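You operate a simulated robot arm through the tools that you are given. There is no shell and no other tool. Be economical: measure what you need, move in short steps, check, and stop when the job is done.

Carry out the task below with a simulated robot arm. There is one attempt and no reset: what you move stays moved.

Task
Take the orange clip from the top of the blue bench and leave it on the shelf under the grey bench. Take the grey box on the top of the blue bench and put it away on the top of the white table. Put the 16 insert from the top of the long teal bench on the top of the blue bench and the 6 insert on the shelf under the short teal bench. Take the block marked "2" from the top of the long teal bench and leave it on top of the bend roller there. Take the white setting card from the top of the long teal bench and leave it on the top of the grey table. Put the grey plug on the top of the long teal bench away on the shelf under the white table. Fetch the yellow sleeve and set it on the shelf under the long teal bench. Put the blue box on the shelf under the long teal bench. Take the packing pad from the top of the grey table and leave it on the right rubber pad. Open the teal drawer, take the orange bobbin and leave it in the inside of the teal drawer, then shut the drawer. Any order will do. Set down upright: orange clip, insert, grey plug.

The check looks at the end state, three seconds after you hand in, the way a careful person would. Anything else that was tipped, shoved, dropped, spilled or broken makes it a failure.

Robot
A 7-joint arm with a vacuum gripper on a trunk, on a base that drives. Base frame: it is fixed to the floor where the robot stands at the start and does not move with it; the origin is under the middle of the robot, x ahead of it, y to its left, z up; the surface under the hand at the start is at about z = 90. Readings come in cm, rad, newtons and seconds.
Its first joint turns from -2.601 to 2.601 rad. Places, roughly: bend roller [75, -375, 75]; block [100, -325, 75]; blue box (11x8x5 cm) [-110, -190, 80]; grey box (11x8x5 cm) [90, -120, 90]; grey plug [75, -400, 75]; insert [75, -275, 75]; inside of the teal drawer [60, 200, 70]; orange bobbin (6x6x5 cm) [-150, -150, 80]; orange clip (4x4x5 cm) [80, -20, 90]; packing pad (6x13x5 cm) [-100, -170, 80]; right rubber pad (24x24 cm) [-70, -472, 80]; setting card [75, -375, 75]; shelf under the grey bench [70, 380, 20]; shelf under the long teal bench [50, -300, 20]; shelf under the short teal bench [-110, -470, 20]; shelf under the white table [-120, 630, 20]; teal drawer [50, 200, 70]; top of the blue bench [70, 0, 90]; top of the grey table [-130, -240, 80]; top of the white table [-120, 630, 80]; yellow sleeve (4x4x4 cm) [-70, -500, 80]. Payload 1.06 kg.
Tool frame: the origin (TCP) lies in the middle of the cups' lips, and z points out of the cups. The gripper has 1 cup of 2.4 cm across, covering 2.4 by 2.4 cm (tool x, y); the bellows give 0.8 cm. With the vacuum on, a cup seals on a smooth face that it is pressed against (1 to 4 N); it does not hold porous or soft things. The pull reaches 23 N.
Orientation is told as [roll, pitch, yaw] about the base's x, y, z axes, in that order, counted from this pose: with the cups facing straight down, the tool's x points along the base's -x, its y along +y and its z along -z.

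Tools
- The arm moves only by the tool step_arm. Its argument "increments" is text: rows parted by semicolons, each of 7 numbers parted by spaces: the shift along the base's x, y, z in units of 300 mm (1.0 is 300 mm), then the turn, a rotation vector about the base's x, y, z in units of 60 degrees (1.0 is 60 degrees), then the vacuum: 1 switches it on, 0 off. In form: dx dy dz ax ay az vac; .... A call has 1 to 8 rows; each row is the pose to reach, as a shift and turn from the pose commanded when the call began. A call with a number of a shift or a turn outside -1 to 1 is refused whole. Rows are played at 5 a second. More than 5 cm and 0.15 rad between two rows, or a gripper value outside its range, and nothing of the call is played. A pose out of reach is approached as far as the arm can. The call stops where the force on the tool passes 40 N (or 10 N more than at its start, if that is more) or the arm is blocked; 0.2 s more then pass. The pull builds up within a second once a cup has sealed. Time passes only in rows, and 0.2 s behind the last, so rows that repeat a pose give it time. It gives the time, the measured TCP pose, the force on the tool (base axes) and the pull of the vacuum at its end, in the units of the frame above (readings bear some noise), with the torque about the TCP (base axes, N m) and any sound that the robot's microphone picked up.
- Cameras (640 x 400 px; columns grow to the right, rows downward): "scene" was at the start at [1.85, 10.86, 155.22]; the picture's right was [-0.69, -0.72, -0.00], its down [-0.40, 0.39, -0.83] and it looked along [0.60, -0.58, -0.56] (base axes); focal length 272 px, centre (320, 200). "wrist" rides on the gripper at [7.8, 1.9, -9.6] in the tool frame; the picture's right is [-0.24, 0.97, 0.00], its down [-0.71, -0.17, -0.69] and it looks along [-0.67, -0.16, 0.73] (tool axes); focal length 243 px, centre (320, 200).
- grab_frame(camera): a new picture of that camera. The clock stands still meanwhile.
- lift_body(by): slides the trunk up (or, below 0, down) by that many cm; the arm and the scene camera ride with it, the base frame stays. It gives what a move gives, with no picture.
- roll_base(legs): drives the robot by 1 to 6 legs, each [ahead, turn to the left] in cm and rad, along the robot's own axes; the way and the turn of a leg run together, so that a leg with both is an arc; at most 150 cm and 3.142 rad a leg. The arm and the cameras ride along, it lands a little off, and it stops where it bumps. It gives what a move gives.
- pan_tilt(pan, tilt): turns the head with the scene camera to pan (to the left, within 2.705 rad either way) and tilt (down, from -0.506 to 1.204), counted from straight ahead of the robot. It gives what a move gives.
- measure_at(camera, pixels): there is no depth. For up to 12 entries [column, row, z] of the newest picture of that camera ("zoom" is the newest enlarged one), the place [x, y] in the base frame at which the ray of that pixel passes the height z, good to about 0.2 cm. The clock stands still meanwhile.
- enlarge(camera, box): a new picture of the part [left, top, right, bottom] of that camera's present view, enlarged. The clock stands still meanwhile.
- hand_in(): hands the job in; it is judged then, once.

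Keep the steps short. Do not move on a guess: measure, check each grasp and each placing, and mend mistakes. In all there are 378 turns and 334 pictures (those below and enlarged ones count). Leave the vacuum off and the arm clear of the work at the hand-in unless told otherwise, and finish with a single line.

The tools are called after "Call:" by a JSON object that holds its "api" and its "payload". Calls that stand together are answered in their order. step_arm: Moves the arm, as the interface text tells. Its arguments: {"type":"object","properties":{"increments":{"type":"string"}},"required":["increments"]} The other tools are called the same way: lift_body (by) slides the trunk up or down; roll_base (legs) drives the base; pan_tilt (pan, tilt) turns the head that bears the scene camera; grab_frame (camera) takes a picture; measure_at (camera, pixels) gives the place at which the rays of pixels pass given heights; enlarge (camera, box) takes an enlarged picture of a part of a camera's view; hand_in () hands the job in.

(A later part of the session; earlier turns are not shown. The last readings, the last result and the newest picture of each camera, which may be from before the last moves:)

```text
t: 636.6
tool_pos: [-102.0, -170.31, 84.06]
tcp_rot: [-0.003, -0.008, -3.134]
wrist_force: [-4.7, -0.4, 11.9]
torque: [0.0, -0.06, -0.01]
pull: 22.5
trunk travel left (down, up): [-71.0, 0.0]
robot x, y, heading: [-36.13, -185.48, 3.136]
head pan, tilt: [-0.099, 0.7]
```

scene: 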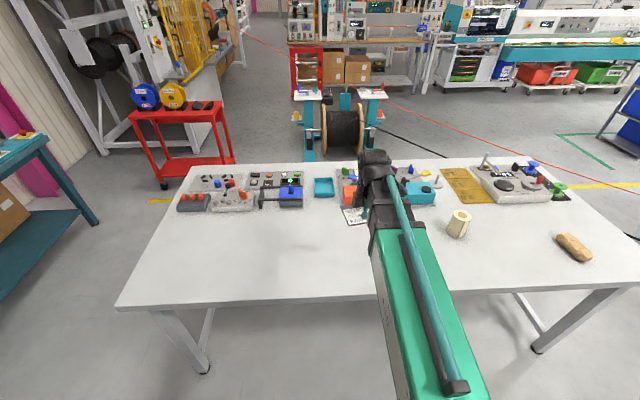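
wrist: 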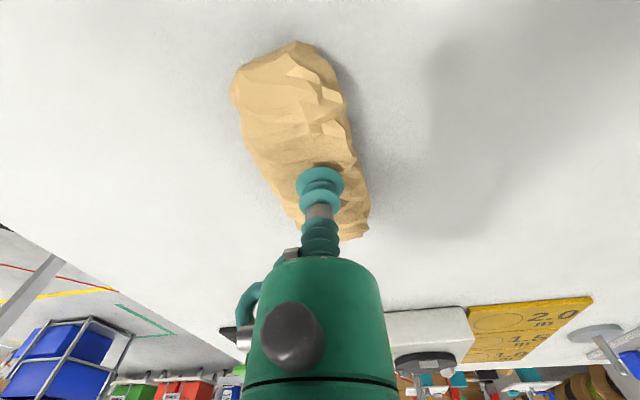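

It sealed (22.5 N). I lift it and drive south toward the short teal bench.

Call:
{"api": "step_arm", "payload": {"increments": "0 0 0.06 0 0 0 1; 0 0 0.2 0 0 0 1; 0 0 0.35 0 0 0 1; 0 0 0.5 0 0 0 1; 0.03 -0.08 0.63 0 0 0 1; 0.06 -0.16 0.75 0 0 0 1; 0.1 -0.26 0.82 0 0 0 1; 0.15 -0.36 0.88 0 0 0 1"}}

Call:
{"api": "roll_base", "payload": {"legs": [[0, 1.575], [150, 0], [30, 0]]}}

Call:
{"api": "pan_tilt", "payload": {"pan": -0.3, "tilt": 0.55}}

Call:
{"api": "grab_frame", "payload": {"camera": "scene"}}

```text
t: 638.4
tool_pos: [-97.47, -181.17, 110.44]
tcp_rot: [-0.003, -0.006, -3.134]
wrist_force: [0.4, 0.4, 0.0]
torque: [0.04, 0.0, -0.01]
pull: 22.5
trunk travel left (down, up): [-71.0, 0.0]
robot x, y, heading: [-36.34, -185.92, 3.136]
head pan, tilt: [-0.099, 0.7]
```

```text
t: 651.2
tool_pos: [-41.1, -425.41, 110.32]
tcp_rot: [0.0, -0.008, -1.564]
wrist_force: [-0.1, -0.2, 0.2]
torque: [0.04, 0.0, 0.02]
pull: 23.0
trunk travel left (down, up): [-71.0, 0.0]
robot x, y, heading: [-36.65, -364.04, -1.569]
head pan, tilt: [-0.099, 0.7]
```

```text
t: 651.9
tool_pos: [-41.17, -425.37, 110.35]
tcp_rot: [-0.002, -0.008, -1.564]
wrist_force: [0.2, -0.1, 0.3]
torque: [0.01, -0.02, -0.02]
pull: 22.6
trunk travel left (down, up): [-71.0, 0.0]
robot x, y, heading: [-36.57, -364.04, -1.572]
head pan, tilt: [-0.3, 0.55]
```

```text
110 pictures are left
```

scene: 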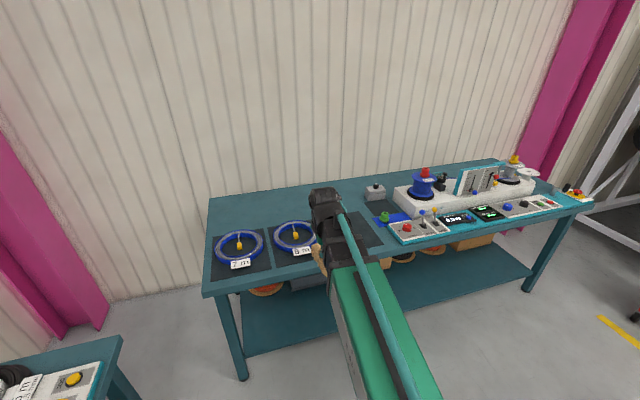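

Call:
{"api": "measure_at", "payload": {"camera": "scene", "pixels": [[240, 257, 80], [297, 242, 80], [358, 230, 80], [204, 292, 80], [208, 198, 80], [380, 245, 80], [345, 215, 80], [590, 203, 80], [385, 218, 80]]}}

Call:
{"api": "enlarge", "payload": {"camera": "scene", "box": [200, 160, 440, 300]}}

```text
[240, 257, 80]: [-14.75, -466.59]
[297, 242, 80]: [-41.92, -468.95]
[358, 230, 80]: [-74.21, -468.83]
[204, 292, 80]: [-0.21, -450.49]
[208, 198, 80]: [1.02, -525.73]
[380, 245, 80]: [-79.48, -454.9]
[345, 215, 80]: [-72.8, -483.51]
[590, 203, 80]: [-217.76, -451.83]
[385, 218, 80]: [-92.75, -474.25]
```

```text
2.67 times, centred on (320, 230) of scene
```

zoom: 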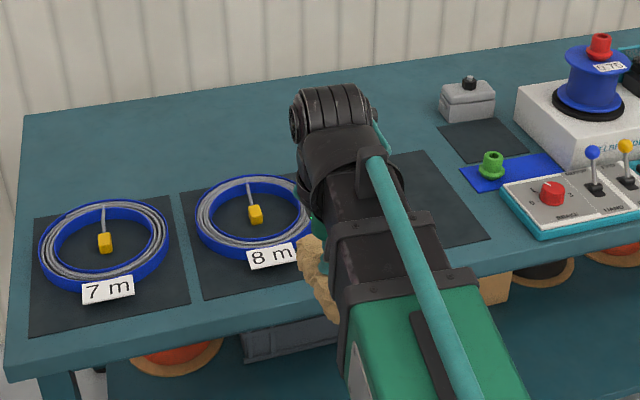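

The third, empty pad is centred near (−72,−470). I drive 25 cm closer and swing the arm over it.

Call:
{"api": "roll_base", "payload": {"legs": [[25, 0]]}}

Call:
{"api": "step_arm", "payload": {"increments": "-0.14 0.03 0 0 0 0 1; -0.28 0.03 0 0 0 0 1; -0.42 0 0 0 0 0 1; -0.56 -0.06 0 0 0 0 1; -0.7 -0.14 0 0 0 0 1; -0.84 -0.2 0 0 0 0 1; -0.95 -0.3 -0.03 0 0 0 1; -0.98 -0.42 -0.08 0 0 0 1"}}

Call:
{"api": "grab_frame", "payload": {"camera": "wrist"}}

Call:
{"api": "grab_frame", "payload": {"camera": "scene"}}

```text
t: 653.8
tool_pos: [-40.82, -451.01, 110.33]
tcp_rot: [-0.001, -0.008, -1.557]
wrist_force: [0.5, 0.0, 0.0]
torque: [-0.02, -0.02, 0.01]
pull: 23.1
trunk travel left (down, up): [-71.0, 0.0]
robot x, y, heading: [-36.75, -389.65, -1.568]
head pan, tilt: [-0.3, 0.55]
```

```text
t: 655.6
tool_pos: [-70.41, -463.38, 108.35]
tcp_rot: [-0.002, -0.005, -1.559]
wrist_force: [0.6, -0.2, 0.0]
torque: [0.0, -0.02, 0.0]
pull: 23.0
trunk travel left (down, up): [-71.0, 0.0]
robot x, y, heading: [-36.51, -390.18, -1.569]
head pan, tilt: [-0.3, 0.55]
```

```text
108 pictures are left
```

wrist: 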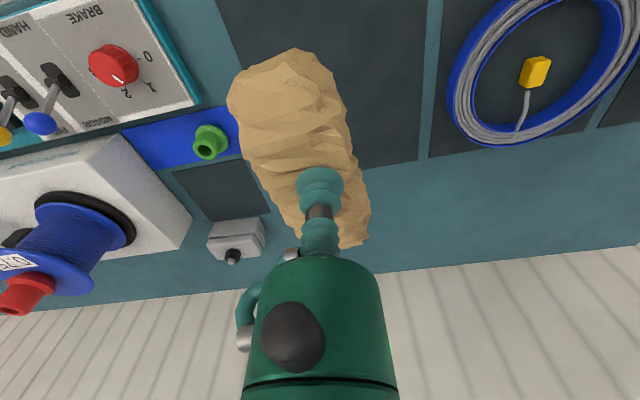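

```text
107 pictures are left
```

scene: 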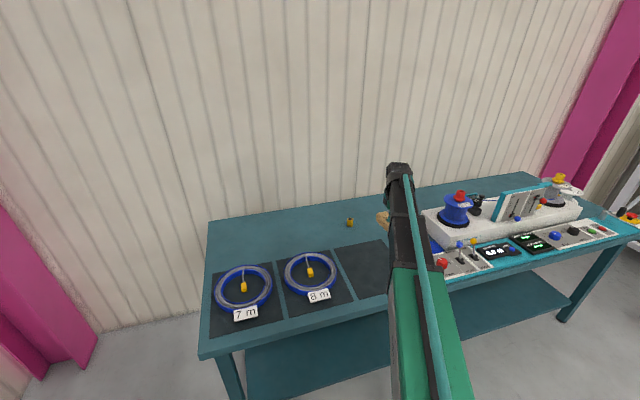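

Call:
{"api": "measure_at", "payload": {"camera": "wrist", "pixels": [[442, 5, 80], [418, 160, 80], [216, 5, 80], [330, 80, 80]]}}

Call:
{"api": "measure_at", "payload": {"camera": "scene", "pixels": [[334, 250, 80], [352, 305, 80], [378, 241, 80], [350, 225, 80], [350, 220, 84]]}}

```text
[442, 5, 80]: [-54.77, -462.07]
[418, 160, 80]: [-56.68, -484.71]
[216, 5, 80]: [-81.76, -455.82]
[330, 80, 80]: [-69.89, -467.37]
```

```text
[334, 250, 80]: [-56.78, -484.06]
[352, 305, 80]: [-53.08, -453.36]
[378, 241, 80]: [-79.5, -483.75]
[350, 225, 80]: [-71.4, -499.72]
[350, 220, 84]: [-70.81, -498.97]
```

Rubber pad spans x −81…−57, y −484…−460. I centre over (−69,−472) and lower.

Call:
{"api": "step_arm", "payload": {"increments": "0.04 -0.14 -0.05 0 0 0 1; 0.047 -0.29 -0.1 0 0 0 1; 0.047 -0.29 -0.25 0 0 0 1; 0.047 -0.29 -0.4 0 0 0 1; 0.047 -0.29 -0.55 0 0 0 1; 0.047 -0.29 -0.7 0 0 0 1; 0.047 -0.29 -0.76 0 0 0 1; 0.047 -0.29 -0.78 0 0 0 1"}}

Call:
{"api": "grab_frame", "payload": {"camera": "wrist"}}

```text
t: 657.4
tool_pos: [-68.96, -472.2, 84.68]
tcp_rot: [-0.004, -0.01, -1.56]
wrist_force: [0.0, -0.3, 3.6]
torque: [0.05, 0.03, 0.01]
pull: 22.8
trunk travel left (down, up): [-71.0, 0.0]
robot x, y, heading: [-36.65, -389.64, -1.57]
head pan, tilt: [-0.3, 0.55]
```

```text
106 pictures are left
```

wrist: 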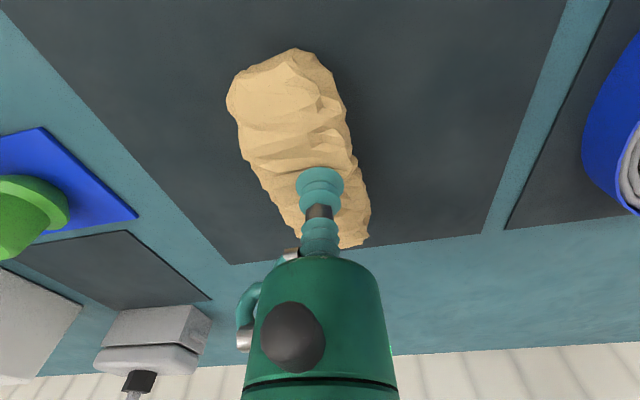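

It touches; the far end is close to the rubber edge, so I lift slightly, shift 3 cm toward the front, and set down.

Call:
{"api": "step_arm", "payload": {"increments": "0 0 0.03 0 0 0 1; 0 0.1 0.03 0 0 0 1; 0 0.1 0.005 0 0 0 1; 0 0.1 0 0 0 0 1; 0 0.1 0 0 0 0 0; 0 0.1 0 0 0 0 0; 0 0.1 0.03 0 0 0 0; 0 0.1 0.16 0 0 0 0"}}

Call:
{"api": "step_arm", "payload": {"increments": "0 0 0.1 0 0 0 0; 0 0.1 0.2 0 0 0 0; 0 0.2 0.3 0 0 0 0; 0 0.2 0.3 0 0 0 0"}}

Call:
{"api": "grab_frame", "payload": {"camera": "wrist"}}

```text
t: 659.2
tool_pos: [-68.95, -469.17, 89.37]
tcp_rot: [-0.003, -0.008, -1.559]
wrist_force: [-0.3, -0.6, 1.1]
torque: [-0.02, 0.01, 0.01]
pull: 0.0
trunk travel left (down, up): [-71.0, 0.0]
robot x, y, heading: [-36.53, -389.66, -1.568]
head pan, tilt: [-0.3, 0.55]
```

```text
t: 660.2
tool_pos: [-68.76, -463.29, 98.47]
tcp_rot: [-0.003, -0.006, -1.557]
wrist_force: [0.3, 0.1, -0.1]
torque: [-0.02, -0.01, -0.01]
pull: 0.0
trunk travel left (down, up): [-71.0, 0.0]
robot x, y, heading: [-37.21, -389.89, -1.565]
head pan, tilt: [-0.3, 0.55]
```

```text
105 pictures are left
```

wrist: 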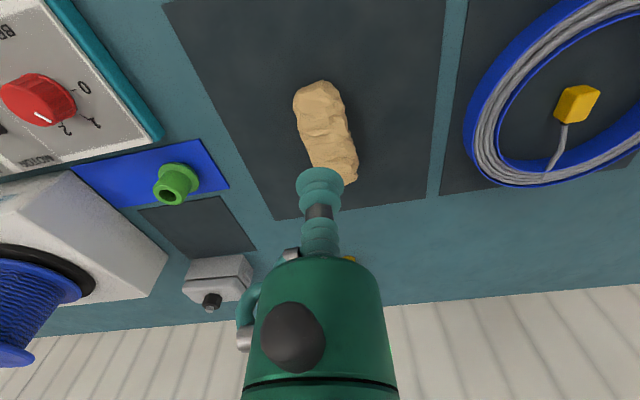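

The pad lies on the rubber. Now the yellow sleeve at (−71,−499.5): I move 16 cm closer and look at it.

Call:
{"api": "step_arm", "payload": {"increments": "0.05 0.1 0.1 0 0 0 0; 0.1 0.2 0.2 0 0 0 0; 0.1 0.3 0.3 0 0 0 0"}}

Call:
{"api": "roll_base", "payload": {"legs": [[17, 0]]}}

Call:
{"api": "step_arm", "payload": {"increments": "-0.05 -0.08 -0.08 0 0 0 0; -0.1 -0.16 -0.16 0 0 0 0; -0.1 -0.25 -0.24 0 0 0 0; -0.1 -0.35 -0.3 0 0 0 0; -0.1 -0.4 -0.32 0 0 0 0"}}

Call:
{"api": "grab_frame", "payload": {"camera": "wrist"}}

```text
t: 661.0
tool_pos: [-65.94, -454.11, 107.74]
tcp_rot: [-0.003, -0.007, -1.558]
wrist_force: [-0.5, 0.6, 0.2]
torque: [0.01, 0.0, 0.0]
pull: 0.1
trunk travel left (down, up): [-71.0, 0.0]
robot x, y, heading: [-36.7, -389.82, -1.569]
head pan, tilt: [-0.3, 0.55]
```

```text
t: 662.4
tool_pos: [-66.18, -471.02, 107.55]
tcp_rot: [-0.002, -0.007, -1.563]
wrist_force: [-0.3, 0.7, -0.5]
torque: [-0.02, 0.0, 0.01]
pull: 0.0
trunk travel left (down, up): [-71.0, 0.0]
robot x, y, heading: [-36.32, -406.69, -1.572]
head pan, tilt: [-0.3, 0.55]
```

```text
t: 663.6
tool_pos: [-69.05, -482.92, 98.09]
tcp_rot: [-0.003, -0.008, -1.561]
wrist_force: [0.0, 0.4, -0.7]
torque: [0.0, 0.02, 0.0]
pull: 0.0
trunk travel left (down, up): [-71.0, 0.0]
robot x, y, heading: [-36.6, -406.35, -1.571]
head pan, tilt: [-0.3, 0.55]
```

```text
104 pictures are left
```

wrist: 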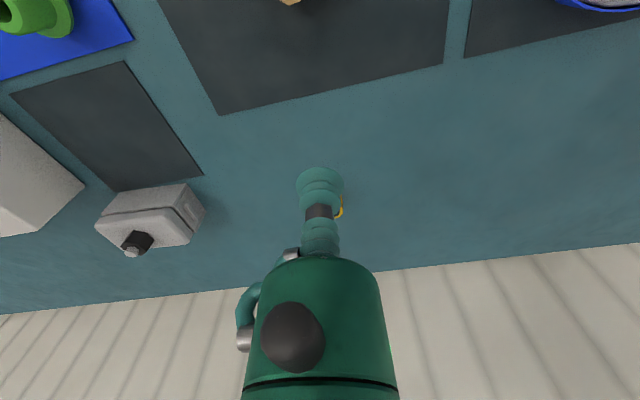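

Hidden behind the cup; I shift 5 cm sideways to see it.

Call:
{"api": "step_arm", "payload": {"increments": "-0.12 0 0 0 0 0 0; -0.2 0 0 0 0 0 0; -0.2 0 0 0 0 0 0"}}

Call:
{"api": "enlarge", "payload": {"camera": "wrist", "box": [340, 140, 440, 230]}}

Call:
{"api": "measure_at", "payload": {"camera": "zoom", "pixels": [[320, 200, 80], [320, 200, 84]]}}

```text
t: 664.4
tool_pos: [-75.13, -483.02, 98.21]
tcp_rot: [-0.002, -0.008, -1.562]
wrist_force: [-0.8, 0.4, -0.4]
torque: [0.04, 0.0, 0.01]
pull: 0.1
trunk travel left (down, up): [-71.0, 0.0]
robot x, y, heading: [-36.8, -406.61, -1.572]
head pan, tilt: [-0.3, 0.55]
```

```text
4.44 times, centred on (390, 185) of wrist
```

zoom: 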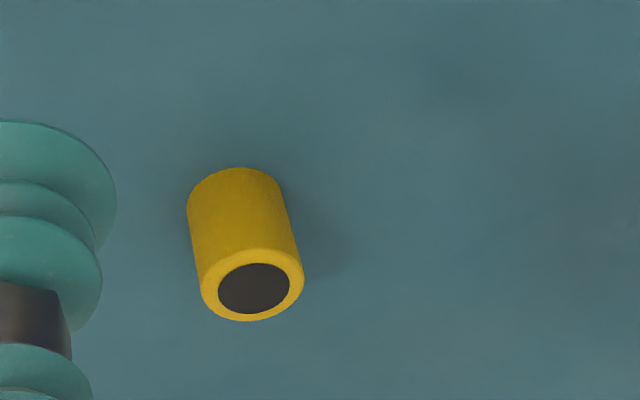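

```text
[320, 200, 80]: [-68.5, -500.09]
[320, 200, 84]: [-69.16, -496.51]
```

Call:
{"api": "measure_at", "payload": {"camera": "zoom", "pixels": [[201, 283, 84], [303, 278, 84], [252, 285, 84], [252, 248, 84], [252, 320, 84], [218, 288, 84], [290, 284, 84], [235, 168, 80]]}}

```text
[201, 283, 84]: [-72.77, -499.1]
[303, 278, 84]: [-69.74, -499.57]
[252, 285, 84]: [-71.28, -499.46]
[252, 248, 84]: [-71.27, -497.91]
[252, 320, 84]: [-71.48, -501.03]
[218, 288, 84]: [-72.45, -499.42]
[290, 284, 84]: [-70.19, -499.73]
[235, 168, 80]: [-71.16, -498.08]
```

The sleeve's top ring is 3.06 cm wide with a dark centre 2.3 cm. I centre the cup on (−71.3,−499.45) and try.

Call:
{"api": "step_arm", "payload": {"increments": "0.04 -0.14 -0.03 0 0 0 0; 0.08 -0.28 -0.06 0 0 0 0; 0.11 -0.42 -0.08 0 0 0 0; 0.128 -0.55 -0.12 0 0 0 0; 0.128 -0.55 -0.25 0 0 0 0; 0.128 -0.55 -0.38 0 0 0 0; 0.128 -0.55 -0.42 0 0 0 1; 0.128 -0.55 -0.44 0 0 0 1"}}

Call:
{"api": "step_arm", "payload": {"increments": "0 0 -0.01 0 0 0 1; 0 0 -0.02 0 0 0 1; 0 0 -0.03 0 0 0 1; 0 0 -0.04 0 0 0 1; 0 0 -0.045 0 0 0 1; 0 0 -0.045 0 0 0 1; 0 0 -0.045 0 0 0 1"}}

Call:
{"api": "enlarge", "payload": {"camera": "wrist", "box": [260, 110, 380, 210]}}

```text
t: 666.2
tool_pos: [-71.33, -499.45, 84.91]
tcp_rot: [-0.003, -0.007, -1.562]
wrist_force: [-0.4, 0.4, -0.3]
torque: [-0.01, 0.01, 0.0]
pull: 0.1
trunk travel left (down, up): [-71.0, 0.0]
robot x, y, heading: [-36.5, -407.04, -1.572]
head pan, tilt: [-0.3, 0.55]
```

```text
t: 667.8
tool_pos: [-71.24, -499.28, 83.74]
tcp_rot: [-0.003, -0.008, -1.564]
wrist_force: [-3.0, -4.0, 15.8]
torque: [0.02, 0.03, -0.01]
pull: 22.6
trunk travel left (down, up): [-71.0, 0.0]
robot x, y, heading: [-36.9, -406.43, -1.57]
head pan, tilt: [-0.3, 0.55]
```

```text
4.00 times, centred on (320, 160) of wrist
```

zoom: 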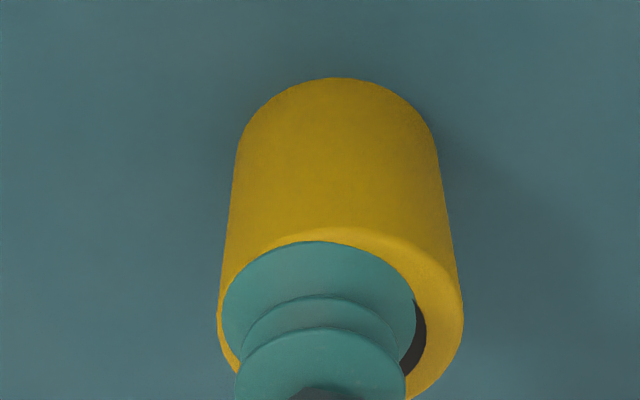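

Sealed. I lift it, bring the arm in front, back up to y≈−336 and lower for the shelf of the long teal bench.

Call:
{"api": "step_arm", "payload": {"increments": "0 0 0.1 0 0 0 1; 0 0 0.25 0 0 0 1; 0 0 0.4 0 0 0 1; 0 0.02 0.55 0 0 0 1; 0.08 0.1 0.65 0 0 0 1; 0.18 0.2 0.72 0 0 0 1; 0.28 0.3 0.78 0 0 0 1; 0.38 0.4 0.8 0 0 0 1"}}

Call:
{"api": "step_arm", "payload": {"increments": "0.11 0.11 0 0 0 0 1; 0.22 0.22 0 0 0 0 1; 0.33 0.33 0 0 0 0 1; 0.46 0.4 0 0 0 0 1; 0.6 0.43 0 0 0 0 1; 0.74 0.45 0 0 0 0 1; 0.88 0.47 0 0 0 0 1; 1 0.48 0 0 0 0 1"}}

Call:
{"api": "roll_base", "payload": {"legs": [[-70, 0]]}}

Call:
{"api": "lift_body", "payload": {"by": -40}}

Call:
{"api": "lift_body", "payload": {"by": -31}}

```text
t: 669.6
tool_pos: [-59.6, -487.27, 107.45]
tcp_rot: [-0.004, -0.008, -1.561]
wrist_force: [-0.6, -0.1, 0.3]
torque: [-0.02, 0.01, -0.01]
pull: 23.0
trunk travel left (down, up): [-71.0, 0.0]
robot x, y, heading: [-36.65, -406.58, -1.568]
head pan, tilt: [-0.3, 0.55]
```

```text
t: 671.4
tool_pos: [-29.55, -472.76, 107.59]
tcp_rot: [-0.001, -0.007, -1.561]
wrist_force: [-0.4, -0.5, -0.2]
torque: [0.03, 0.01, -0.04]
pull: 22.7
trunk travel left (down, up): [-71.0, 0.0]
robot x, y, heading: [-36.57, -406.78, -1.568]
head pan, tilt: [-0.3, 0.55]
```

```text
t: 675.2
tool_pos: [-30.07, -403.97, 107.69]
tcp_rot: [-0.002, -0.006, -1.579]
wrist_force: [-0.4, -0.4, 0.0]
torque: [-0.01, 0.01, -0.02]
pull: 23.0
trunk travel left (down, up): [-71.0, 0.0]
robot x, y, heading: [-36.26, -337.59, -1.585]
head pan, tilt: [-0.3, 0.55]
```

```text
t: 679.0
tool_pos: [-30.12, -403.99, 67.72]
tcp_rot: [-0.003, -0.006, -1.578]
wrist_force: [-0.1, -0.1, -0.6]
torque: [0.01, 0.01, 0.0]
pull: 23.3
trunk travel left (down, up): [-31.0, 40.0]
robot x, y, heading: [-36.44, -337.78, -1.586]
head pan, tilt: [-0.3, 0.55]
```

```text
t: 682.1
tool_pos: [-29.98, -403.99, 36.59]
tcp_rot: [-0.001, -0.008, -1.577]
wrist_force: [0.2, 0.6, -0.2]
torque: [0.01, 0.02, 0.0]
pull: 22.9
trunk travel left (down, up): [0.0, 71.0]
robot x, y, heading: [-35.58, -337.82, -1.589]
head pan, tilt: [-0.3, 0.55]
```

Call:
{"api": "step_arm", "payload": {"increments": "0 0 -0.1 0 0 0 1; 0 0 -0.2 0 0 0 1; 0 0 -0.26 0 0 0 1"}}

Call:
{"api": "roll_base", "payload": {"legs": [[0, 1.27]]}}

Call:
{"api": "step_arm", "payload": {"increments": "0.12 0.04 0 0 0 0 1; 0.24 0.08 0 0 0 0 1; 0.36 0.12 0 0 0 0 1; 0.48 0.14 0 0 0 0 1; 0.54 0.14 0 0 0 0 1; 0.54 0.14 -0.08 0 0 0 1; 0.54 0.14 -0.12 0 0 0 1"}}

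Call:
{"api": "pan_tilt", "payload": {"pan": 0.2, "tilt": 0.5}}

Call:
{"api": "grab_frame", "payload": {"camera": "scene"}}

Call:
{"api": "grab_frame", "payload": {"camera": "wrist"}}

```text
t: 682.9
tool_pos: [-30.09, -404.05, 28.82]
tcp_rot: [-0.001, -0.009, -1.579]
wrist_force: [0.6, 0.0, -0.1]
torque: [-0.05, 0.03, -0.03]
pull: 23.5
trunk travel left (down, up): [0.0, 71.0]
robot x, y, heading: [-36.14, -337.96, -1.586]
head pan, tilt: [-0.3, 0.55]
```

```text
t: 686.6
tool_pos: [29.36, -349.34, 28.84]
tcp_rot: [-0.003, -0.006, -0.272]
wrist_force: [0.2, -0.7, 0.2]
torque: [-0.03, -0.01, 0.01]
pull: 22.6
trunk travel left (down, up): [0.0, 71.0]
robot x, y, heading: [-36.28, -337.78, -0.278]
head pan, tilt: [-0.3, 0.55]
```

```text
t: 688.2
tool_pos: [45.52, -345.16, 25.31]
tcp_rot: [-0.003, -0.007, -0.272]
wrist_force: [0.3, 0.4, 0.7]
torque: [-0.01, 0.0, 0.0]
pull: 22.6
trunk travel left (down, up): [0.0, 71.0]
robot x, y, heading: [-36.32, -337.86, -0.28]
head pan, tilt: [-0.3, 0.55]
```

```text
t: 689.1
tool_pos: [45.63, -345.19, 25.51]
tcp_rot: [-0.003, -0.007, -0.272]
wrist_force: [0.1, -0.3, -0.2]
torque: [0.0, 0.02, 0.02]
pull: 22.8
trunk travel left (down, up): [0.0, 71.0]
robot x, y, heading: [-36.21, -337.98, -0.28]
head pan, tilt: [0.201, 0.499]
```

```text
101 pictures are left
```

scene: 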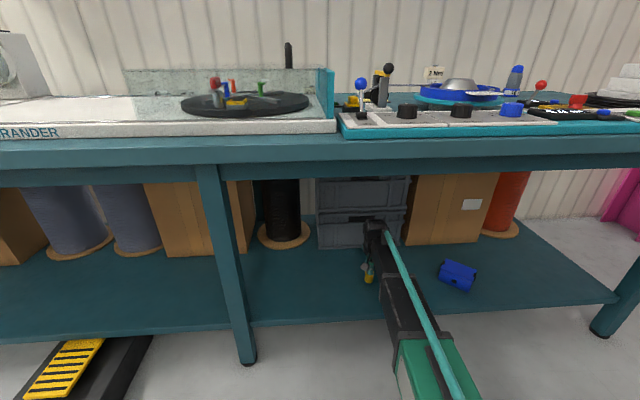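

```text
100 pictures are left
```

wrist: 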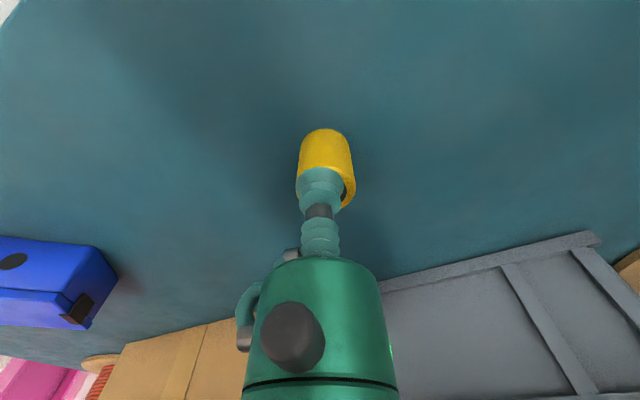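

Call:
{"api": "step_arm", "payload": {"increments": "0 0 -0.03 0 0 0 1; 0 0 -0.045 0 0 0 1; 0 0 -0.055 0 0 0 1; 0 0 -0.06 0 0 0 1; 0 0 -0.06 0 0 0 1"}}

Call:
{"api": "step_arm", "payload": {"increments": "0 0 0.006 0 0 0 0; 0 0 0.006 0 0 0 0; 0 0 0.006 0 0 0 0; 0 0 0.05 0 0 0 0; 0 0 0.17 0 0 0 0; -0.12 0 0.17 0 0 0 0; -0.26 0 0.17 0 0 0 0; -0.4 0 0.17 0 0 0 0"}}

Call:
{"api": "enlarge", "payload": {"camera": "scene", "box": [310, 220, 500, 320]}}

```text
t: 690.3
tool_pos: [45.62, -345.18, 23.6]
tcp_rot: [-0.001, -0.008, -0.274]
wrist_force: [1.5, -0.8, 17.8]
torque: [0.07, 0.08, 0.0]
pull: 22.9
trunk travel left (down, up): [0.0, 71.0]
robot x, y, heading: [-35.97, -337.93, -0.282]
head pan, tilt: [0.201, 0.499]
```

```text
t: 692.1
tool_pos: [33.54, -345.09, 28.66]
tcp_rot: [-0.002, -0.006, -0.273]
wrist_force: [0.9, -0.5, -0.3]
torque: [0.04, 0.03, -0.01]
pull: 0.1
trunk travel left (down, up): [0.0, 71.0]
robot x, y, heading: [-36.04, -337.83, -0.279]
head pan, tilt: [0.201, 0.499]
```

```text
3.37 times, centred on (405, 270) of scene
```

zoom: 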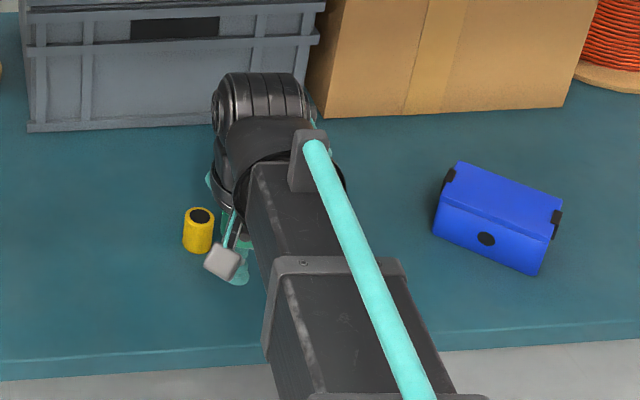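

Sleeve is on the shelf. Next the inserts: I leave the shelf, raise, and go to y≈−285 facing the bench.

Call:
{"api": "roll_base", "payload": {"legs": [[0, -1.25]]}}

Call:
{"api": "lift_body", "payload": {"by": 40}}

Call:
{"api": "lift_body", "payload": {"by": 31}}

Call:
{"api": "step_arm", "payload": {"increments": "0 0 0.15 0 0 0 0; 0 0 0.3 0 0 0 0; 0 0 0.45 0 0 0 0; 0 0.1 0.55 0 0 0 0"}}

Call:
{"api": "roll_base", "payload": {"legs": [[-52, 0], [0, 1.53], [27, 0]]}}

Call:
{"api": "pan_tilt", "payload": {"pan": -0.1, "tilt": 0.75}}

Call:
{"api": "grab_frame", "payload": {"camera": "scene"}}

```text
t: 695.6
tool_pos: [-21.31, -406.5, 28.65]
tcp_rot: [-0.001, -0.006, -1.527]
wrist_force: [-0.3, 0.1, -0.4]
torque: [-0.05, 0.03, -0.01]
pull: 0.2
trunk travel left (down, up): [0.0, 71.0]
robot x, y, heading: [-36.08, -337.57, -1.535]
head pan, tilt: [0.201, 0.499]
```

```text
t: 699.4
tool_pos: [-21.36, -406.39, 68.7]
tcp_rot: [-0.003, -0.007, -1.527]
wrist_force: [-0.4, -0.7, -0.3]
torque: [0.0, -0.02, 0.03]
pull: 0.0
trunk travel left (down, up): [-40.0, 31.0]
robot x, y, heading: [-36.35, -337.7, -1.531]
head pan, tilt: [0.201, 0.499]
```

```text
t: 702.5
tool_pos: [-21.23, -406.41, 99.51]
tcp_rot: [-0.001, -0.007, -1.526]
wrist_force: [0.7, 0.0, -0.8]
torque: [0.0, 0.01, 0.01]
pull: 0.0
trunk travel left (down, up): [-71.0, 0.0]
robot x, y, heading: [-35.93, -338.11, -1.534]
head pan, tilt: [0.201, 0.499]
```

```text
t: 703.5
tool_pos: [-20.96, -403.13, 116.44]
tcp_rot: [-0.003, -0.008, -1.527]
wrist_force: [-0.2, 0.6, -0.4]
torque: [0.0, -0.02, 0.0]
pull: 0.0
trunk travel left (down, up): [-71.0, 0.0]
robot x, y, heading: [-36.0, -337.95, -1.536]
head pan, tilt: [0.201, 0.499]
```

```text
t: 711.7
tool_pos: [53.51, -273.31, 116.38]
tcp_rot: [-0.001, -0.004, 0.02]
wrist_force: [-0.5, -0.3, -0.3]
torque: [0.01, 0.0, 0.0]
pull: 0.0
trunk travel left (down, up): [-71.0, 0.0]
robot x, y, heading: [-12.28, -287.56, 0.063]
head pan, tilt: [0.201, 0.499]
```

```text
t: 712.5
tool_pos: [53.51, -273.32, 116.4]
tcp_rot: [-0.004, -0.008, 0.02]
wrist_force: [0.2, 0.7, 0.0]
torque: [-0.01, 0.0, -0.03]
pull: 0.1
trunk travel left (down, up): [-71.0, 0.0]
robot x, y, heading: [-12.28, -287.4, 0.06]
head pan, tilt: [-0.099, 0.75]
```

```text
98 pictures are left
```

scene: 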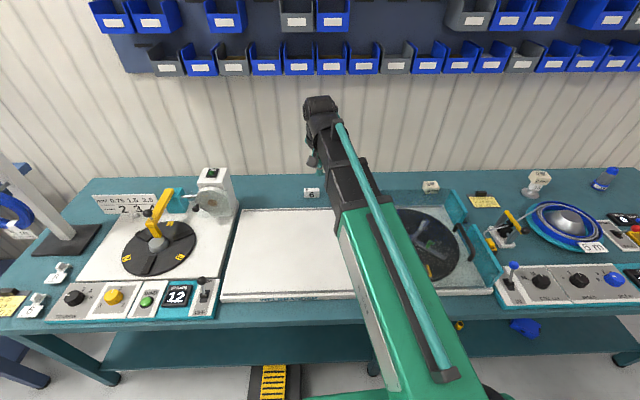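

Call:
{"api": "measure_at", "payload": {"camera": "scene", "pixels": [[312, 196, 79.2], [305, 192, 82]]}}

Call:
{"api": "step_arm", "payload": {"increments": "0.14 0.03 -0.03 0 0 0 0; 0.28 0.06 -0.06 0 0 0 0; 0.42 0.1 -0.1 0 0 0 0; 0.54 0.14 -0.18 0 0 0 0; 0.62 0.18 -0.3 0 0 0 0; 0.66 0.2 -0.44 0 0 0 0; 0.66 0.2 -0.56 0 0 0 0"}}

Call:
{"api": "grab_frame", "payload": {"camera": "wrist"}}

```text
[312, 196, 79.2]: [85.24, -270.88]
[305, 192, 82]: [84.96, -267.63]
```

```text
t: 714.1
tool_pos: [73.38, -267.47, 99.79]
tcp_rot: [-0.001, -0.008, 0.023]
wrist_force: [0.0, 0.0, -0.3]
torque: [0.0, 0.03, 0.0]
pull: 0.0
trunk travel left (down, up): [-71.0, 0.0]
robot x, y, heading: [-12.28, -287.6, 0.056]
head pan, tilt: [-0.099, 0.75]
```

```text
97 pictures are left
```

wrist: 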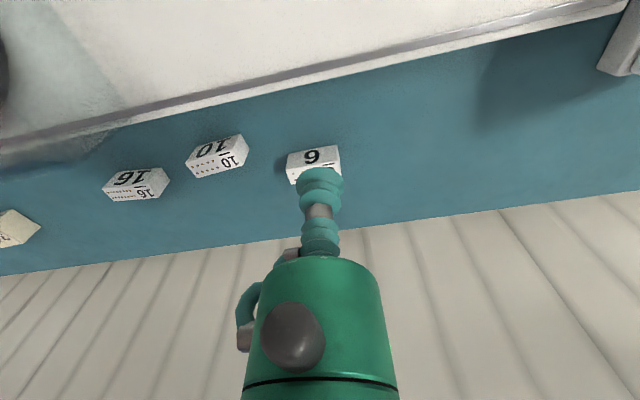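

Call:
{"api": "step_arm", "payload": {"increments": "0 0.12 0 0 0 0 0; 0 0.22 0 0 0 0 0; 0 0.22 0 0 0 0 0"}}

Call:
{"api": "enlarge", "payload": {"camera": "wrist", "box": [190, 130, 290, 210]}}

Call:
{"api": "measure_at", "payload": {"camera": "zoom", "pixels": [[320, 200, 82]]}}

```text
t: 714.9
tool_pos: [73.35, -260.73, 99.66]
tcp_rot: [-0.001, -0.007, 0.022]
wrist_force: [0.1, -0.4, 1.7]
torque: [0.03, -0.02, 0.04]
pull: 0.0
trunk travel left (down, up): [-71.0, 0.0]
robot x, y, heading: [-12.33, -287.75, 0.061]
head pan, tilt: [-0.099, 0.75]
```

```text
5.00 times, centred on (240, 170) of wrist
```

zoom: 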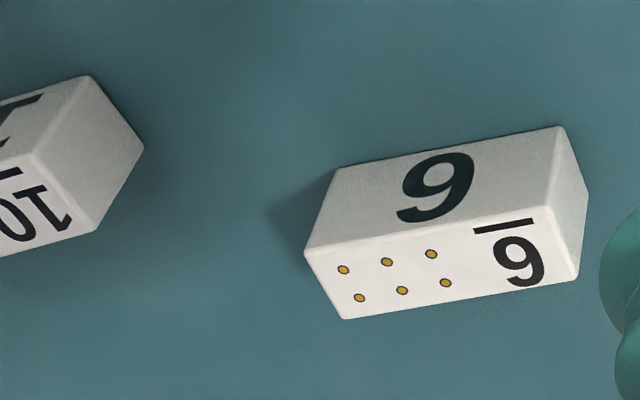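

```text
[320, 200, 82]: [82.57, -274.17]
```

Call:
{"api": "measure_at", "payload": {"camera": "zoom", "pixels": [[335, 170, 79.2], [562, 128, 79.2], [305, 250, 82], [550, 208, 82], [578, 275, 82], [345, 320, 82], [305, 250, 83], [550, 208, 83], [578, 275, 83], [345, 320, 83]]}}

```text
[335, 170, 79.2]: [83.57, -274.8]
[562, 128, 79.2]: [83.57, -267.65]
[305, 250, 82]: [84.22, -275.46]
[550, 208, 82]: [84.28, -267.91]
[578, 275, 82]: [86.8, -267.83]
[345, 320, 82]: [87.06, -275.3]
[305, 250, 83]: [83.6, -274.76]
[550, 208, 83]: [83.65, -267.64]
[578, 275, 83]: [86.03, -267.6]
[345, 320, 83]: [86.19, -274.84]
```

Insert 6 is 7.1×2.45 cm, top z≈83, centre (84.85,−271.2); pins on one half. I grip the plain label half at (84.85,−269.8).

Call:
{"api": "step_arm", "payload": {"increments": "0.1 -0.1 0 0 0 0 0; 0.2 -0.2 -0.03 0 0 0 0; 0.3 -0.28 -0.08 0 0 0 0; 0.383 -0.303 -0.16 0 0 0 0; 0.383 -0.303 -0.3 0 0 0 0; 0.383 -0.303 -0.44 0 0 0 0; 0.383 -0.303 -0.51 0 0 0 1; 0.383 -0.303 -0.535 0 0 0 1"}}

Call:
{"api": "grab_frame", "payload": {"camera": "wrist"}}

```text
t: 716.7
tool_pos: [84.8, -269.87, 83.5]
tcp_rot: [-0.002, -0.008, 0.022]
wrist_force: [0.6, 2.7, 3.4]
torque: [-0.05, 0.01, 0.0]
pull: 0.1
trunk travel left (down, up): [-71.0, 0.0]
robot x, y, heading: [-12.08, -287.37, 0.061]
head pan, tilt: [-0.099, 0.75]
```

```text
95 pictures are left
```

wrist: 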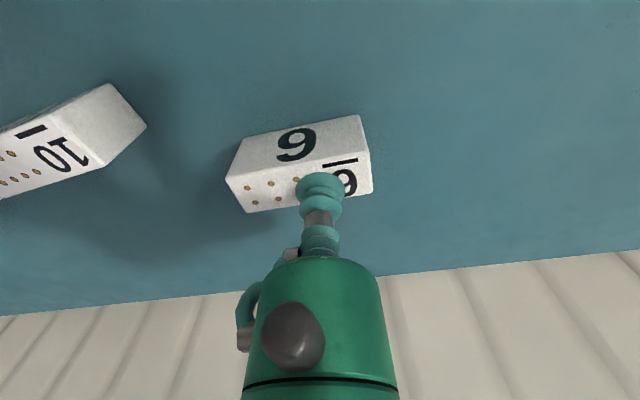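

Call:
{"api": "step_arm", "payload": {"increments": "0 0 -0.004 0 0 0 1; 0 0 -0.008 0 0 0 1; 0 0 -0.008 0 0 0 1; 0 0 -0.008 0 0 0 1"}}

Call:
{"api": "measure_at", "payload": {"camera": "wrist", "pixels": [[228, 178, 83.3], [362, 157, 83.3], [372, 190, 83.3], [246, 212, 83.3], [301, 180, 83.3], [278, 200, 83.3]]}}

```text
t: 717.7
tool_pos: [84.81, -269.76, 83.43]
tcp_rot: [-0.001, -0.008, 0.024]
wrist_force: [0.8, -1.6, 3.7]
torque: [0.05, 0.04, 0.02]
pull: 0.0
trunk travel left (down, up): [-71.0, 0.0]
robot x, y, heading: [-12.64, -287.8, 0.06]
head pan, tilt: [-0.099, 0.75]
```

```text
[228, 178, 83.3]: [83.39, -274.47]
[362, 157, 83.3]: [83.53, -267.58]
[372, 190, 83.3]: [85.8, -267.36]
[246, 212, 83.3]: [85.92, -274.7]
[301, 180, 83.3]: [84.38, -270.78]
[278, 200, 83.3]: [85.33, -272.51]
```

The cup overhangs the edge slightly and touches a pin. I re-centre at (84.62,−269.0).

Call:
{"api": "step_arm", "payload": {"increments": "0 0 0.03 0 0 0 0; -0.006 0.025 0.03 0 0 0 0; -0.006 0.025 0.01 0 0 0 1; -0.006 0.025 -0.002 0 0 0 1; -0.006 0.025 -0.007 0 0 0 1; -0.006 0.025 -0.007 0 0 0 1; -0.006 0.025 -0.007 0 0 0 1"}}

```text
t: 719.3
tool_pos: [84.66, -269.0, 83.26]
tcp_rot: [-0.003, -0.007, 0.019]
wrist_force: [1.6, 1.5, 5.2]
torque: [-0.05, 0.03, 0.02]
pull: 0.0
trunk travel left (down, up): [-71.0, 0.0]
robot x, y, heading: [-12.12, -287.6, 0.06]
head pan, tilt: [-0.099, 0.75]
```

Call:
{"api": "enlarge", "payload": {"camera": "wrist", "box": [220, 110, 400, 230]}}

```text
3.33 times, centred on (310, 170) of wrist
```

zoom: 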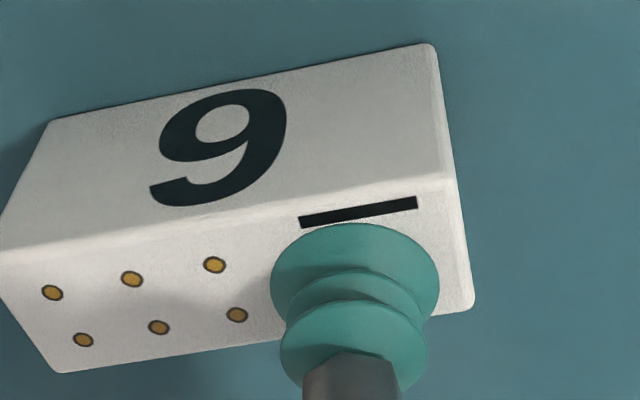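

The cup sits too far back (+x). I shift −0.25 cm.

Call:
{"api": "step_arm", "payload": {"increments": "0 0 0.03 0 0 0 0; -0.009 0.0 0.03 0 0 0 0; -0.009 0.0 0.01 0 0 0 1; -0.009 0.0 0.002 0 0 0 1; -0.009 0.0 -0.004 0 0 0 1; -0.009 0.0 -0.004 0 0 0 1; -0.009 0.0 -0.004 0 0 0 1"}}

```text
t: 720.9
tool_pos: [84.12, -269.15, 83.29]
tcp_rot: [-0.001, -0.009, 0.021]
wrist_force: [6.6, -1.3, 19.7]
torque: [0.01, 0.02, 0.03]
pull: 23.3
trunk travel left (down, up): [-71.0, 0.0]
robot x, y, heading: [-12.14, -287.11, 0.053]
head pan, tilt: [-0.099, 0.75]
```

Sealed. I lift, retract and drive to the short teal bench.

Call:
{"api": "step_arm", "payload": {"increments": "0 0 0.06 0 0 0 1; 0 0 0.2 0 0 0 1; -0.02 0 0.34 0 0 0 1; -0.1 -0.02 0.46 0 0 0 1; -0.22 -0.04 0.56 0 0 0 1; -0.36 -0.06 0.66 0 0 0 1; -0.5 -0.08 0.76 0 0 0 1; -0.64 -0.1 0.84 0 0 0 1"}}

Call:
{"api": "step_arm", "payload": {"increments": "-0.14 -0.03 0.05 0 0 0 1; -0.28 -0.06 0.1 0 0 0 1; -0.4 -0.08 0.1 0 0 0 1"}}

Call:
{"api": "roll_base", "payload": {"legs": [[-30, 0], [0, -1.63], [70, 0]]}}

Call:
{"api": "lift_body", "payload": {"by": -40}}

Call:
{"api": "lift_body", "payload": {"by": -20}}

Call:
{"api": "pan_tilt", "payload": {"pan": -0.3, "tilt": 0.4}}

Call:
{"api": "grab_frame", "payload": {"camera": "scene"}}

```text
refused: row 6 steps farther than a row can; nothing moved
```

```text
t: 721.7
tool_pos: [72.05, -271.33, 86.07]
tcp_rot: [-0.005, -0.007, 0.022]
wrist_force: [-0.1, 0.0, 0.4]
torque: [-0.03, -0.03, -0.02]
pull: 0.0
trunk travel left (down, up): [-71.0, 0.0]
robot x, y, heading: [-11.88, -287.38, 0.059]
head pan, tilt: [-0.099, 0.75]
```

```text
t: 724.8
tool_pos: [43.36, -285.7, 86.12]
tcp_rot: [0.015, -0.006, -0.123]
wrist_force: [-1.0, 2.8, -2.2]
torque: [-0.18, 0.01, 0.13]
pull: 0.1
trunk travel left (down, up): [-71.0, 0.0]
robot x, y, heading: [-42.79, -289.16, -0.095]
head pan, tilt: [-0.099, 0.75]
stopped in leg 2: the force on the tool passed its limit at 75 N (the readings are from after the stop); the commanded pose is now the measured one
```

```text
t: 725.7
tool_pos: [43.36, -285.8, 83.31]
tcp_rot: [0.013, -0.011, -0.124]
wrist_force: [-4.2, 1.0, 11.7]
torque: [-0.97, 0.35, -0.15]
pull: 22.4
trunk travel left (down, up): [-67.6, 3.4]
robot x, y, heading: [-42.56, -289.24, -0.094]
head pan, tilt: [-0.099, 0.75]
stopped: the force on the tool passed its limit at 55 N (the readings are from after the stop); the commanded pose is now the measured one
```

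```text
t: 726.1
tool_pos: [43.4, -285.65, 83.33]
tcp_rot: [0.011, -0.014, -0.124]
wrist_force: [-7.6, 0.2, 15.8]
torque: [-0.97, 0.19, -0.19]
pull: 22.9
trunk travel left (down, up): [-67.2, 3.8]
robot x, y, heading: [-42.64, -288.96, -0.091]
head pan, tilt: [-0.099, 0.75]
stopped: the force on the tool passed its limit at 54 N (the readings are from after the stop); the commanded pose is now the measured one
```

```text
t: 726.9
tool_pos: [43.51, -285.8, 83.33]
tcp_rot: [0.013, -0.016, -0.124]
wrist_force: [-10.2, 0.5, 22.3]
torque: [-1.12, 0.02, -0.28]
pull: 22.7
trunk travel left (down, up): [-67.2, 3.8]
robot x, y, heading: [-43.04, -288.93, -0.094]
head pan, tilt: [-0.3, 0.4]
```

```text
93 pictures are left
```

scene: 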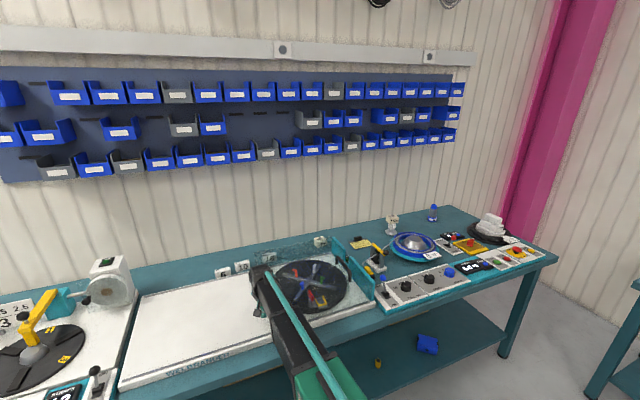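

The first (lift) call had been refused, so the later moves went wrong. I stop, release the vacuum, and rise straight up.

Call:
{"api": "step_arm", "payload": {"increments": "0 0 0.01 0 0 0 0; 0 0 0.02 0 0 0 0; 0 0 0.04 0 0 0 0; 0 0 0.15 0 0 0 0; 0 0 0.3 0 0 0 0; 0 0 0.45 0 0 0 0; 0 0 0.6 0 0 0 0"}}

Call:
{"api": "enlarge", "payload": {"camera": "scene", "box": [190, 210, 390, 335]}}

Call:
{"api": "grab_frame", "payload": {"camera": "wrist"}}

```text
t: 728.5
tool_pos: [43.53, -285.88, 101.3]
tcp_rot: [0.01, -0.014, -0.125]
wrist_force: [0.8, 0.3, 0.5]
torque: [-0.01, 0.03, 0.01]
pull: 0.1
trunk travel left (down, up): [-67.2, 3.8]
robot x, y, heading: [-42.77, -289.27, -0.091]
head pan, tilt: [-0.3, 0.4]
```

```text
3.20 times, centred on (290, 272) of scene
```

zoom: 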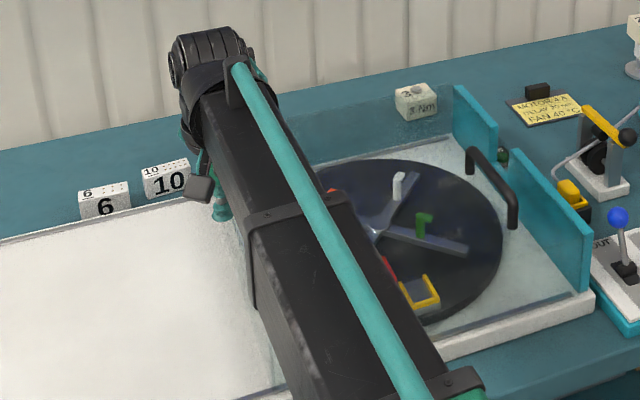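

```text
91 pictures are left
```

wrist: 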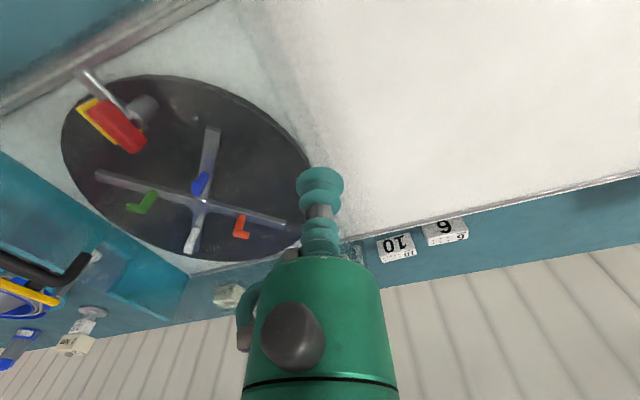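

Insert 6 still stands in its row. I retract the arm and inspect the bench from the head camera.

Call:
{"api": "step_arm", "payload": {"increments": "-0.14 0 0.08 0 0 0 0; -0.28 0 0.16 0 0 0 0; -0.42 0 0.24 0 0 0 0; -0.56 0 0.32 0 0 0 0; -0.7 0 0.36 0 0 0 0; -0.8 0 0.4 0 0 0 0"}}

Call:
{"api": "pan_tilt", "payload": {"pan": 0.1, "tilt": 0.6}}

Call:
{"api": "enlarge", "payload": {"camera": "scene", "box": [180, 130, 460, 310]}}

```text
t: 729.9
tool_pos: [19.57, -285.77, 113.16]
tcp_rot: [0.011, -0.016, -0.125]
wrist_force: [0.0, 0.8, 0.0]
torque: [-0.02, 0.0, 0.02]
pull: 0.0
trunk travel left (down, up): [-67.2, 3.8]
robot x, y, heading: [-42.46, -289.11, -0.095]
head pan, tilt: [-0.3, 0.4]
```

```text
t: 730.8
tool_pos: [19.69, -285.77, 113.24]
tcp_rot: [0.01, -0.014, -0.124]
wrist_force: [0.4, -0.3, -1.3]
torque: [0.02, 0.02, -0.04]
pull: 0.1
trunk travel left (down, up): [-67.2, 3.8]
robot x, y, heading: [-42.51, -289.22, -0.097]
head pan, tilt: [0.099, 0.6]
```

```text
2.22 times, centred on (320, 220) of scene
```

zoom: 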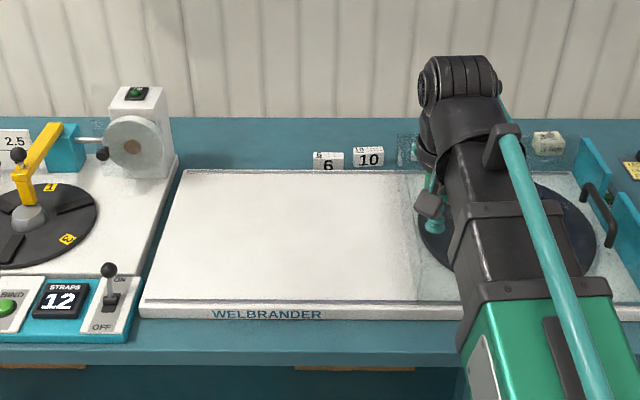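

Call:
{"api": "measure_at", "payload": {"camera": "zoom", "pixels": [[313, 157, 83], [343, 152, 83], [318, 172, 79.2], [355, 152, 83], [383, 147, 83], [183, 172, 80.5], [355, 175, 80.5]]}}

```text
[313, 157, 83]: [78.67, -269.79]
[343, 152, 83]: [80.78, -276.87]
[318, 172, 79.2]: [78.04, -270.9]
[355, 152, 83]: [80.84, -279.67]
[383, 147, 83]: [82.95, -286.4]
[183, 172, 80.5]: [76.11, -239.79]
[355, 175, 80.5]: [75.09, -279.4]
```

Insert 6 only slid a few cm, upright. I go forward again and re-measure it with the wrist camera.

Call:
{"api": "roll_base", "payload": {"legs": [[30, 0]]}}

Call:
{"api": "step_arm", "payload": {"increments": "0.14 0.08 -0.05 0 0 0 0; 0.28 0.16 -0.1 0 0 0 0; 0.42 0.24 -0.15 0 0 0 0; 0.54 0.32 -0.22 0 0 0 0; 0.6 0.4 -0.33 0 0 0 0; 0.6 0.45 -0.46 0 0 0 0"}}

Call:
{"api": "grab_frame", "payload": {"camera": "wrist"}}

```text
t: 732.8
tool_pos: [49.78, -288.17, 113.09]
tcp_rot: [0.01, -0.014, -0.118]
wrist_force: [0.0, 0.0, -0.4]
torque: [0.06, 0.0, 0.03]
pull: 0.1
trunk travel left (down, up): [-67.2, 3.8]
robot x, y, heading: [-12.4, -291.86, -0.087]
head pan, tilt: [0.099, 0.6]
```

```text
refused: row 1 steps farther than a row can; nothing moved
```

```text
89 pictures are left
```

wrist: 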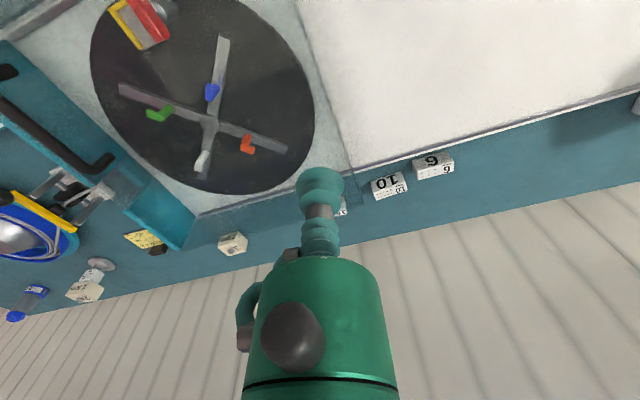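

Call:
{"api": "step_arm", "payload": {"increments": "0.07 0.11 -0.03 0 0 0 0; 0.14 0.22 -0.06 0 0 0 0; 0.21 0.33 -0.1 0 0 0 0; 0.28 0.44 -0.14 0 0 0 0; 0.36 0.55 -0.19 0 0 0 0; 0.44 0.66 -0.24 0 0 0 0; 0.53 0.76 -0.29 0 0 0 0; 0.62 0.85 -0.34 0 0 0 0"}}

Call:
{"api": "grab_frame", "payload": {"camera": "wrist"}}

```text
t: 734.6
tool_pos: [68.25, -262.55, 102.8]
tcp_rot: [0.012, -0.012, -0.117]
wrist_force: [0.8, -0.6, -0.6]
torque: [-0.04, -0.03, 0.01]
pull: 0.1
trunk travel left (down, up): [-67.2, 3.8]
robot x, y, heading: [-12.22, -292.41, -0.086]
head pan, tilt: [0.099, 0.6]
```

```text
88 pictures are left
```

wrist: 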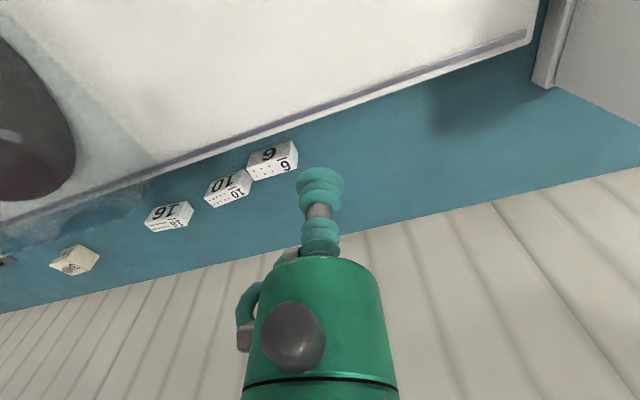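

Call:
{"api": "enlarge", "payload": {"camera": "wrist", "box": [190, 120, 310, 220]}}

```text
4.00 times, centred on (250, 170) of wrist
```

zoom: 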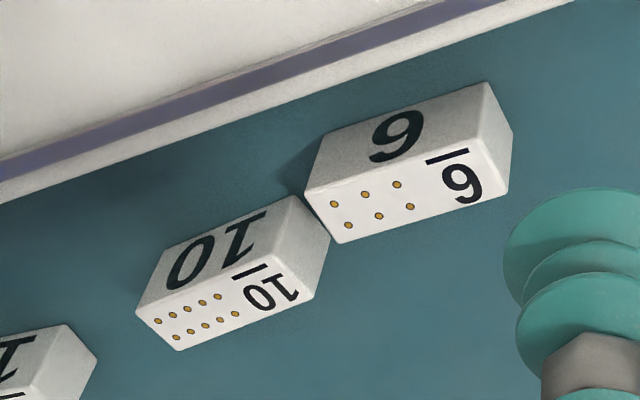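

Call:
{"api": "measure_at", "payload": {"camera": "zoom", "pixels": [[272, 252, 82], [312, 298, 82], [137, 307, 82], [180, 350, 82], [307, 193, 83], [478, 142, 83], [507, 190, 83], [342, 243, 83], [408, 195, 83]]}}

```text
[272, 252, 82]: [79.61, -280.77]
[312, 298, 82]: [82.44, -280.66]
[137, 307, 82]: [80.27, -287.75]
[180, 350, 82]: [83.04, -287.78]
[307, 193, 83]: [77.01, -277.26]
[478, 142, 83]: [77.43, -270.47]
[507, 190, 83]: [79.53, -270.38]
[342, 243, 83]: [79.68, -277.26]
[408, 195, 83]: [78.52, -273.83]
```

Insert 10 is unmoved; insert 6 now spans x 77.2–79.6, y −277.3…−270.4. I hover over its label half and check.

Call:
{"api": "step_arm", "payload": {"increments": "0.08 -0.08 -0.06 0 0 0 0; 0.16 -0.16 -0.12 0 0 0 0; 0.24 -0.24 -0.18 0 0 0 0; 0.32 -0.315 -0.26 0 0 0 0; 0.32 -0.315 -0.4 0 0 0 0; 0.32 -0.315 -0.52 0 0 0 0; 0.32 -0.315 -0.59 0 0 0 0; 0.32 -0.315 -0.59 0 0 0 0"}}

Call:
{"api": "enlarge", "payload": {"camera": "wrist", "box": [220, 100, 400, 220]}}

Call:
{"api": "measure_at", "payload": {"camera": "zoom", "pixels": [[320, 200, 83]]}}

```text
t: 736.4
tool_pos: [78.04, -272.19, 85.28]
tcp_rot: [0.013, -0.014, -0.118]
wrist_force: [-0.2, -0.2, -0.1]
torque: [0.02, 0.0, -0.02]
pull: 0.1
trunk travel left (down, up): [-67.2, 3.8]
robot x, y, heading: [-12.62, -291.76, -0.087]
head pan, tilt: [0.099, 0.6]
```

```text
3.33 times, centred on (310, 160) of wrist
```

zoom: 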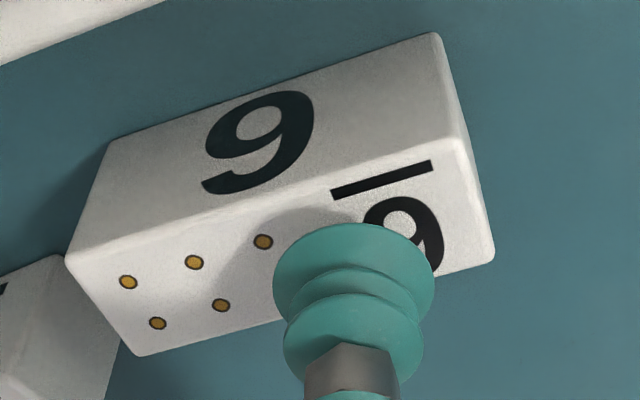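

```text
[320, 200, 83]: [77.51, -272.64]
```

Call:
{"api": "measure_at", "payload": {"camera": "zoom", "pixels": [[460, 143, 83], [493, 255, 83], [68, 258, 83], [138, 355, 83], [263, 242, 83], [400, 215, 83]]}}

```text
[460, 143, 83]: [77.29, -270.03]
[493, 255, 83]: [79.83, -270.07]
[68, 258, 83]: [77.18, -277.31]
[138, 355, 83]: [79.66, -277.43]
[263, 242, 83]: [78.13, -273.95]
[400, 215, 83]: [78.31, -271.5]
```

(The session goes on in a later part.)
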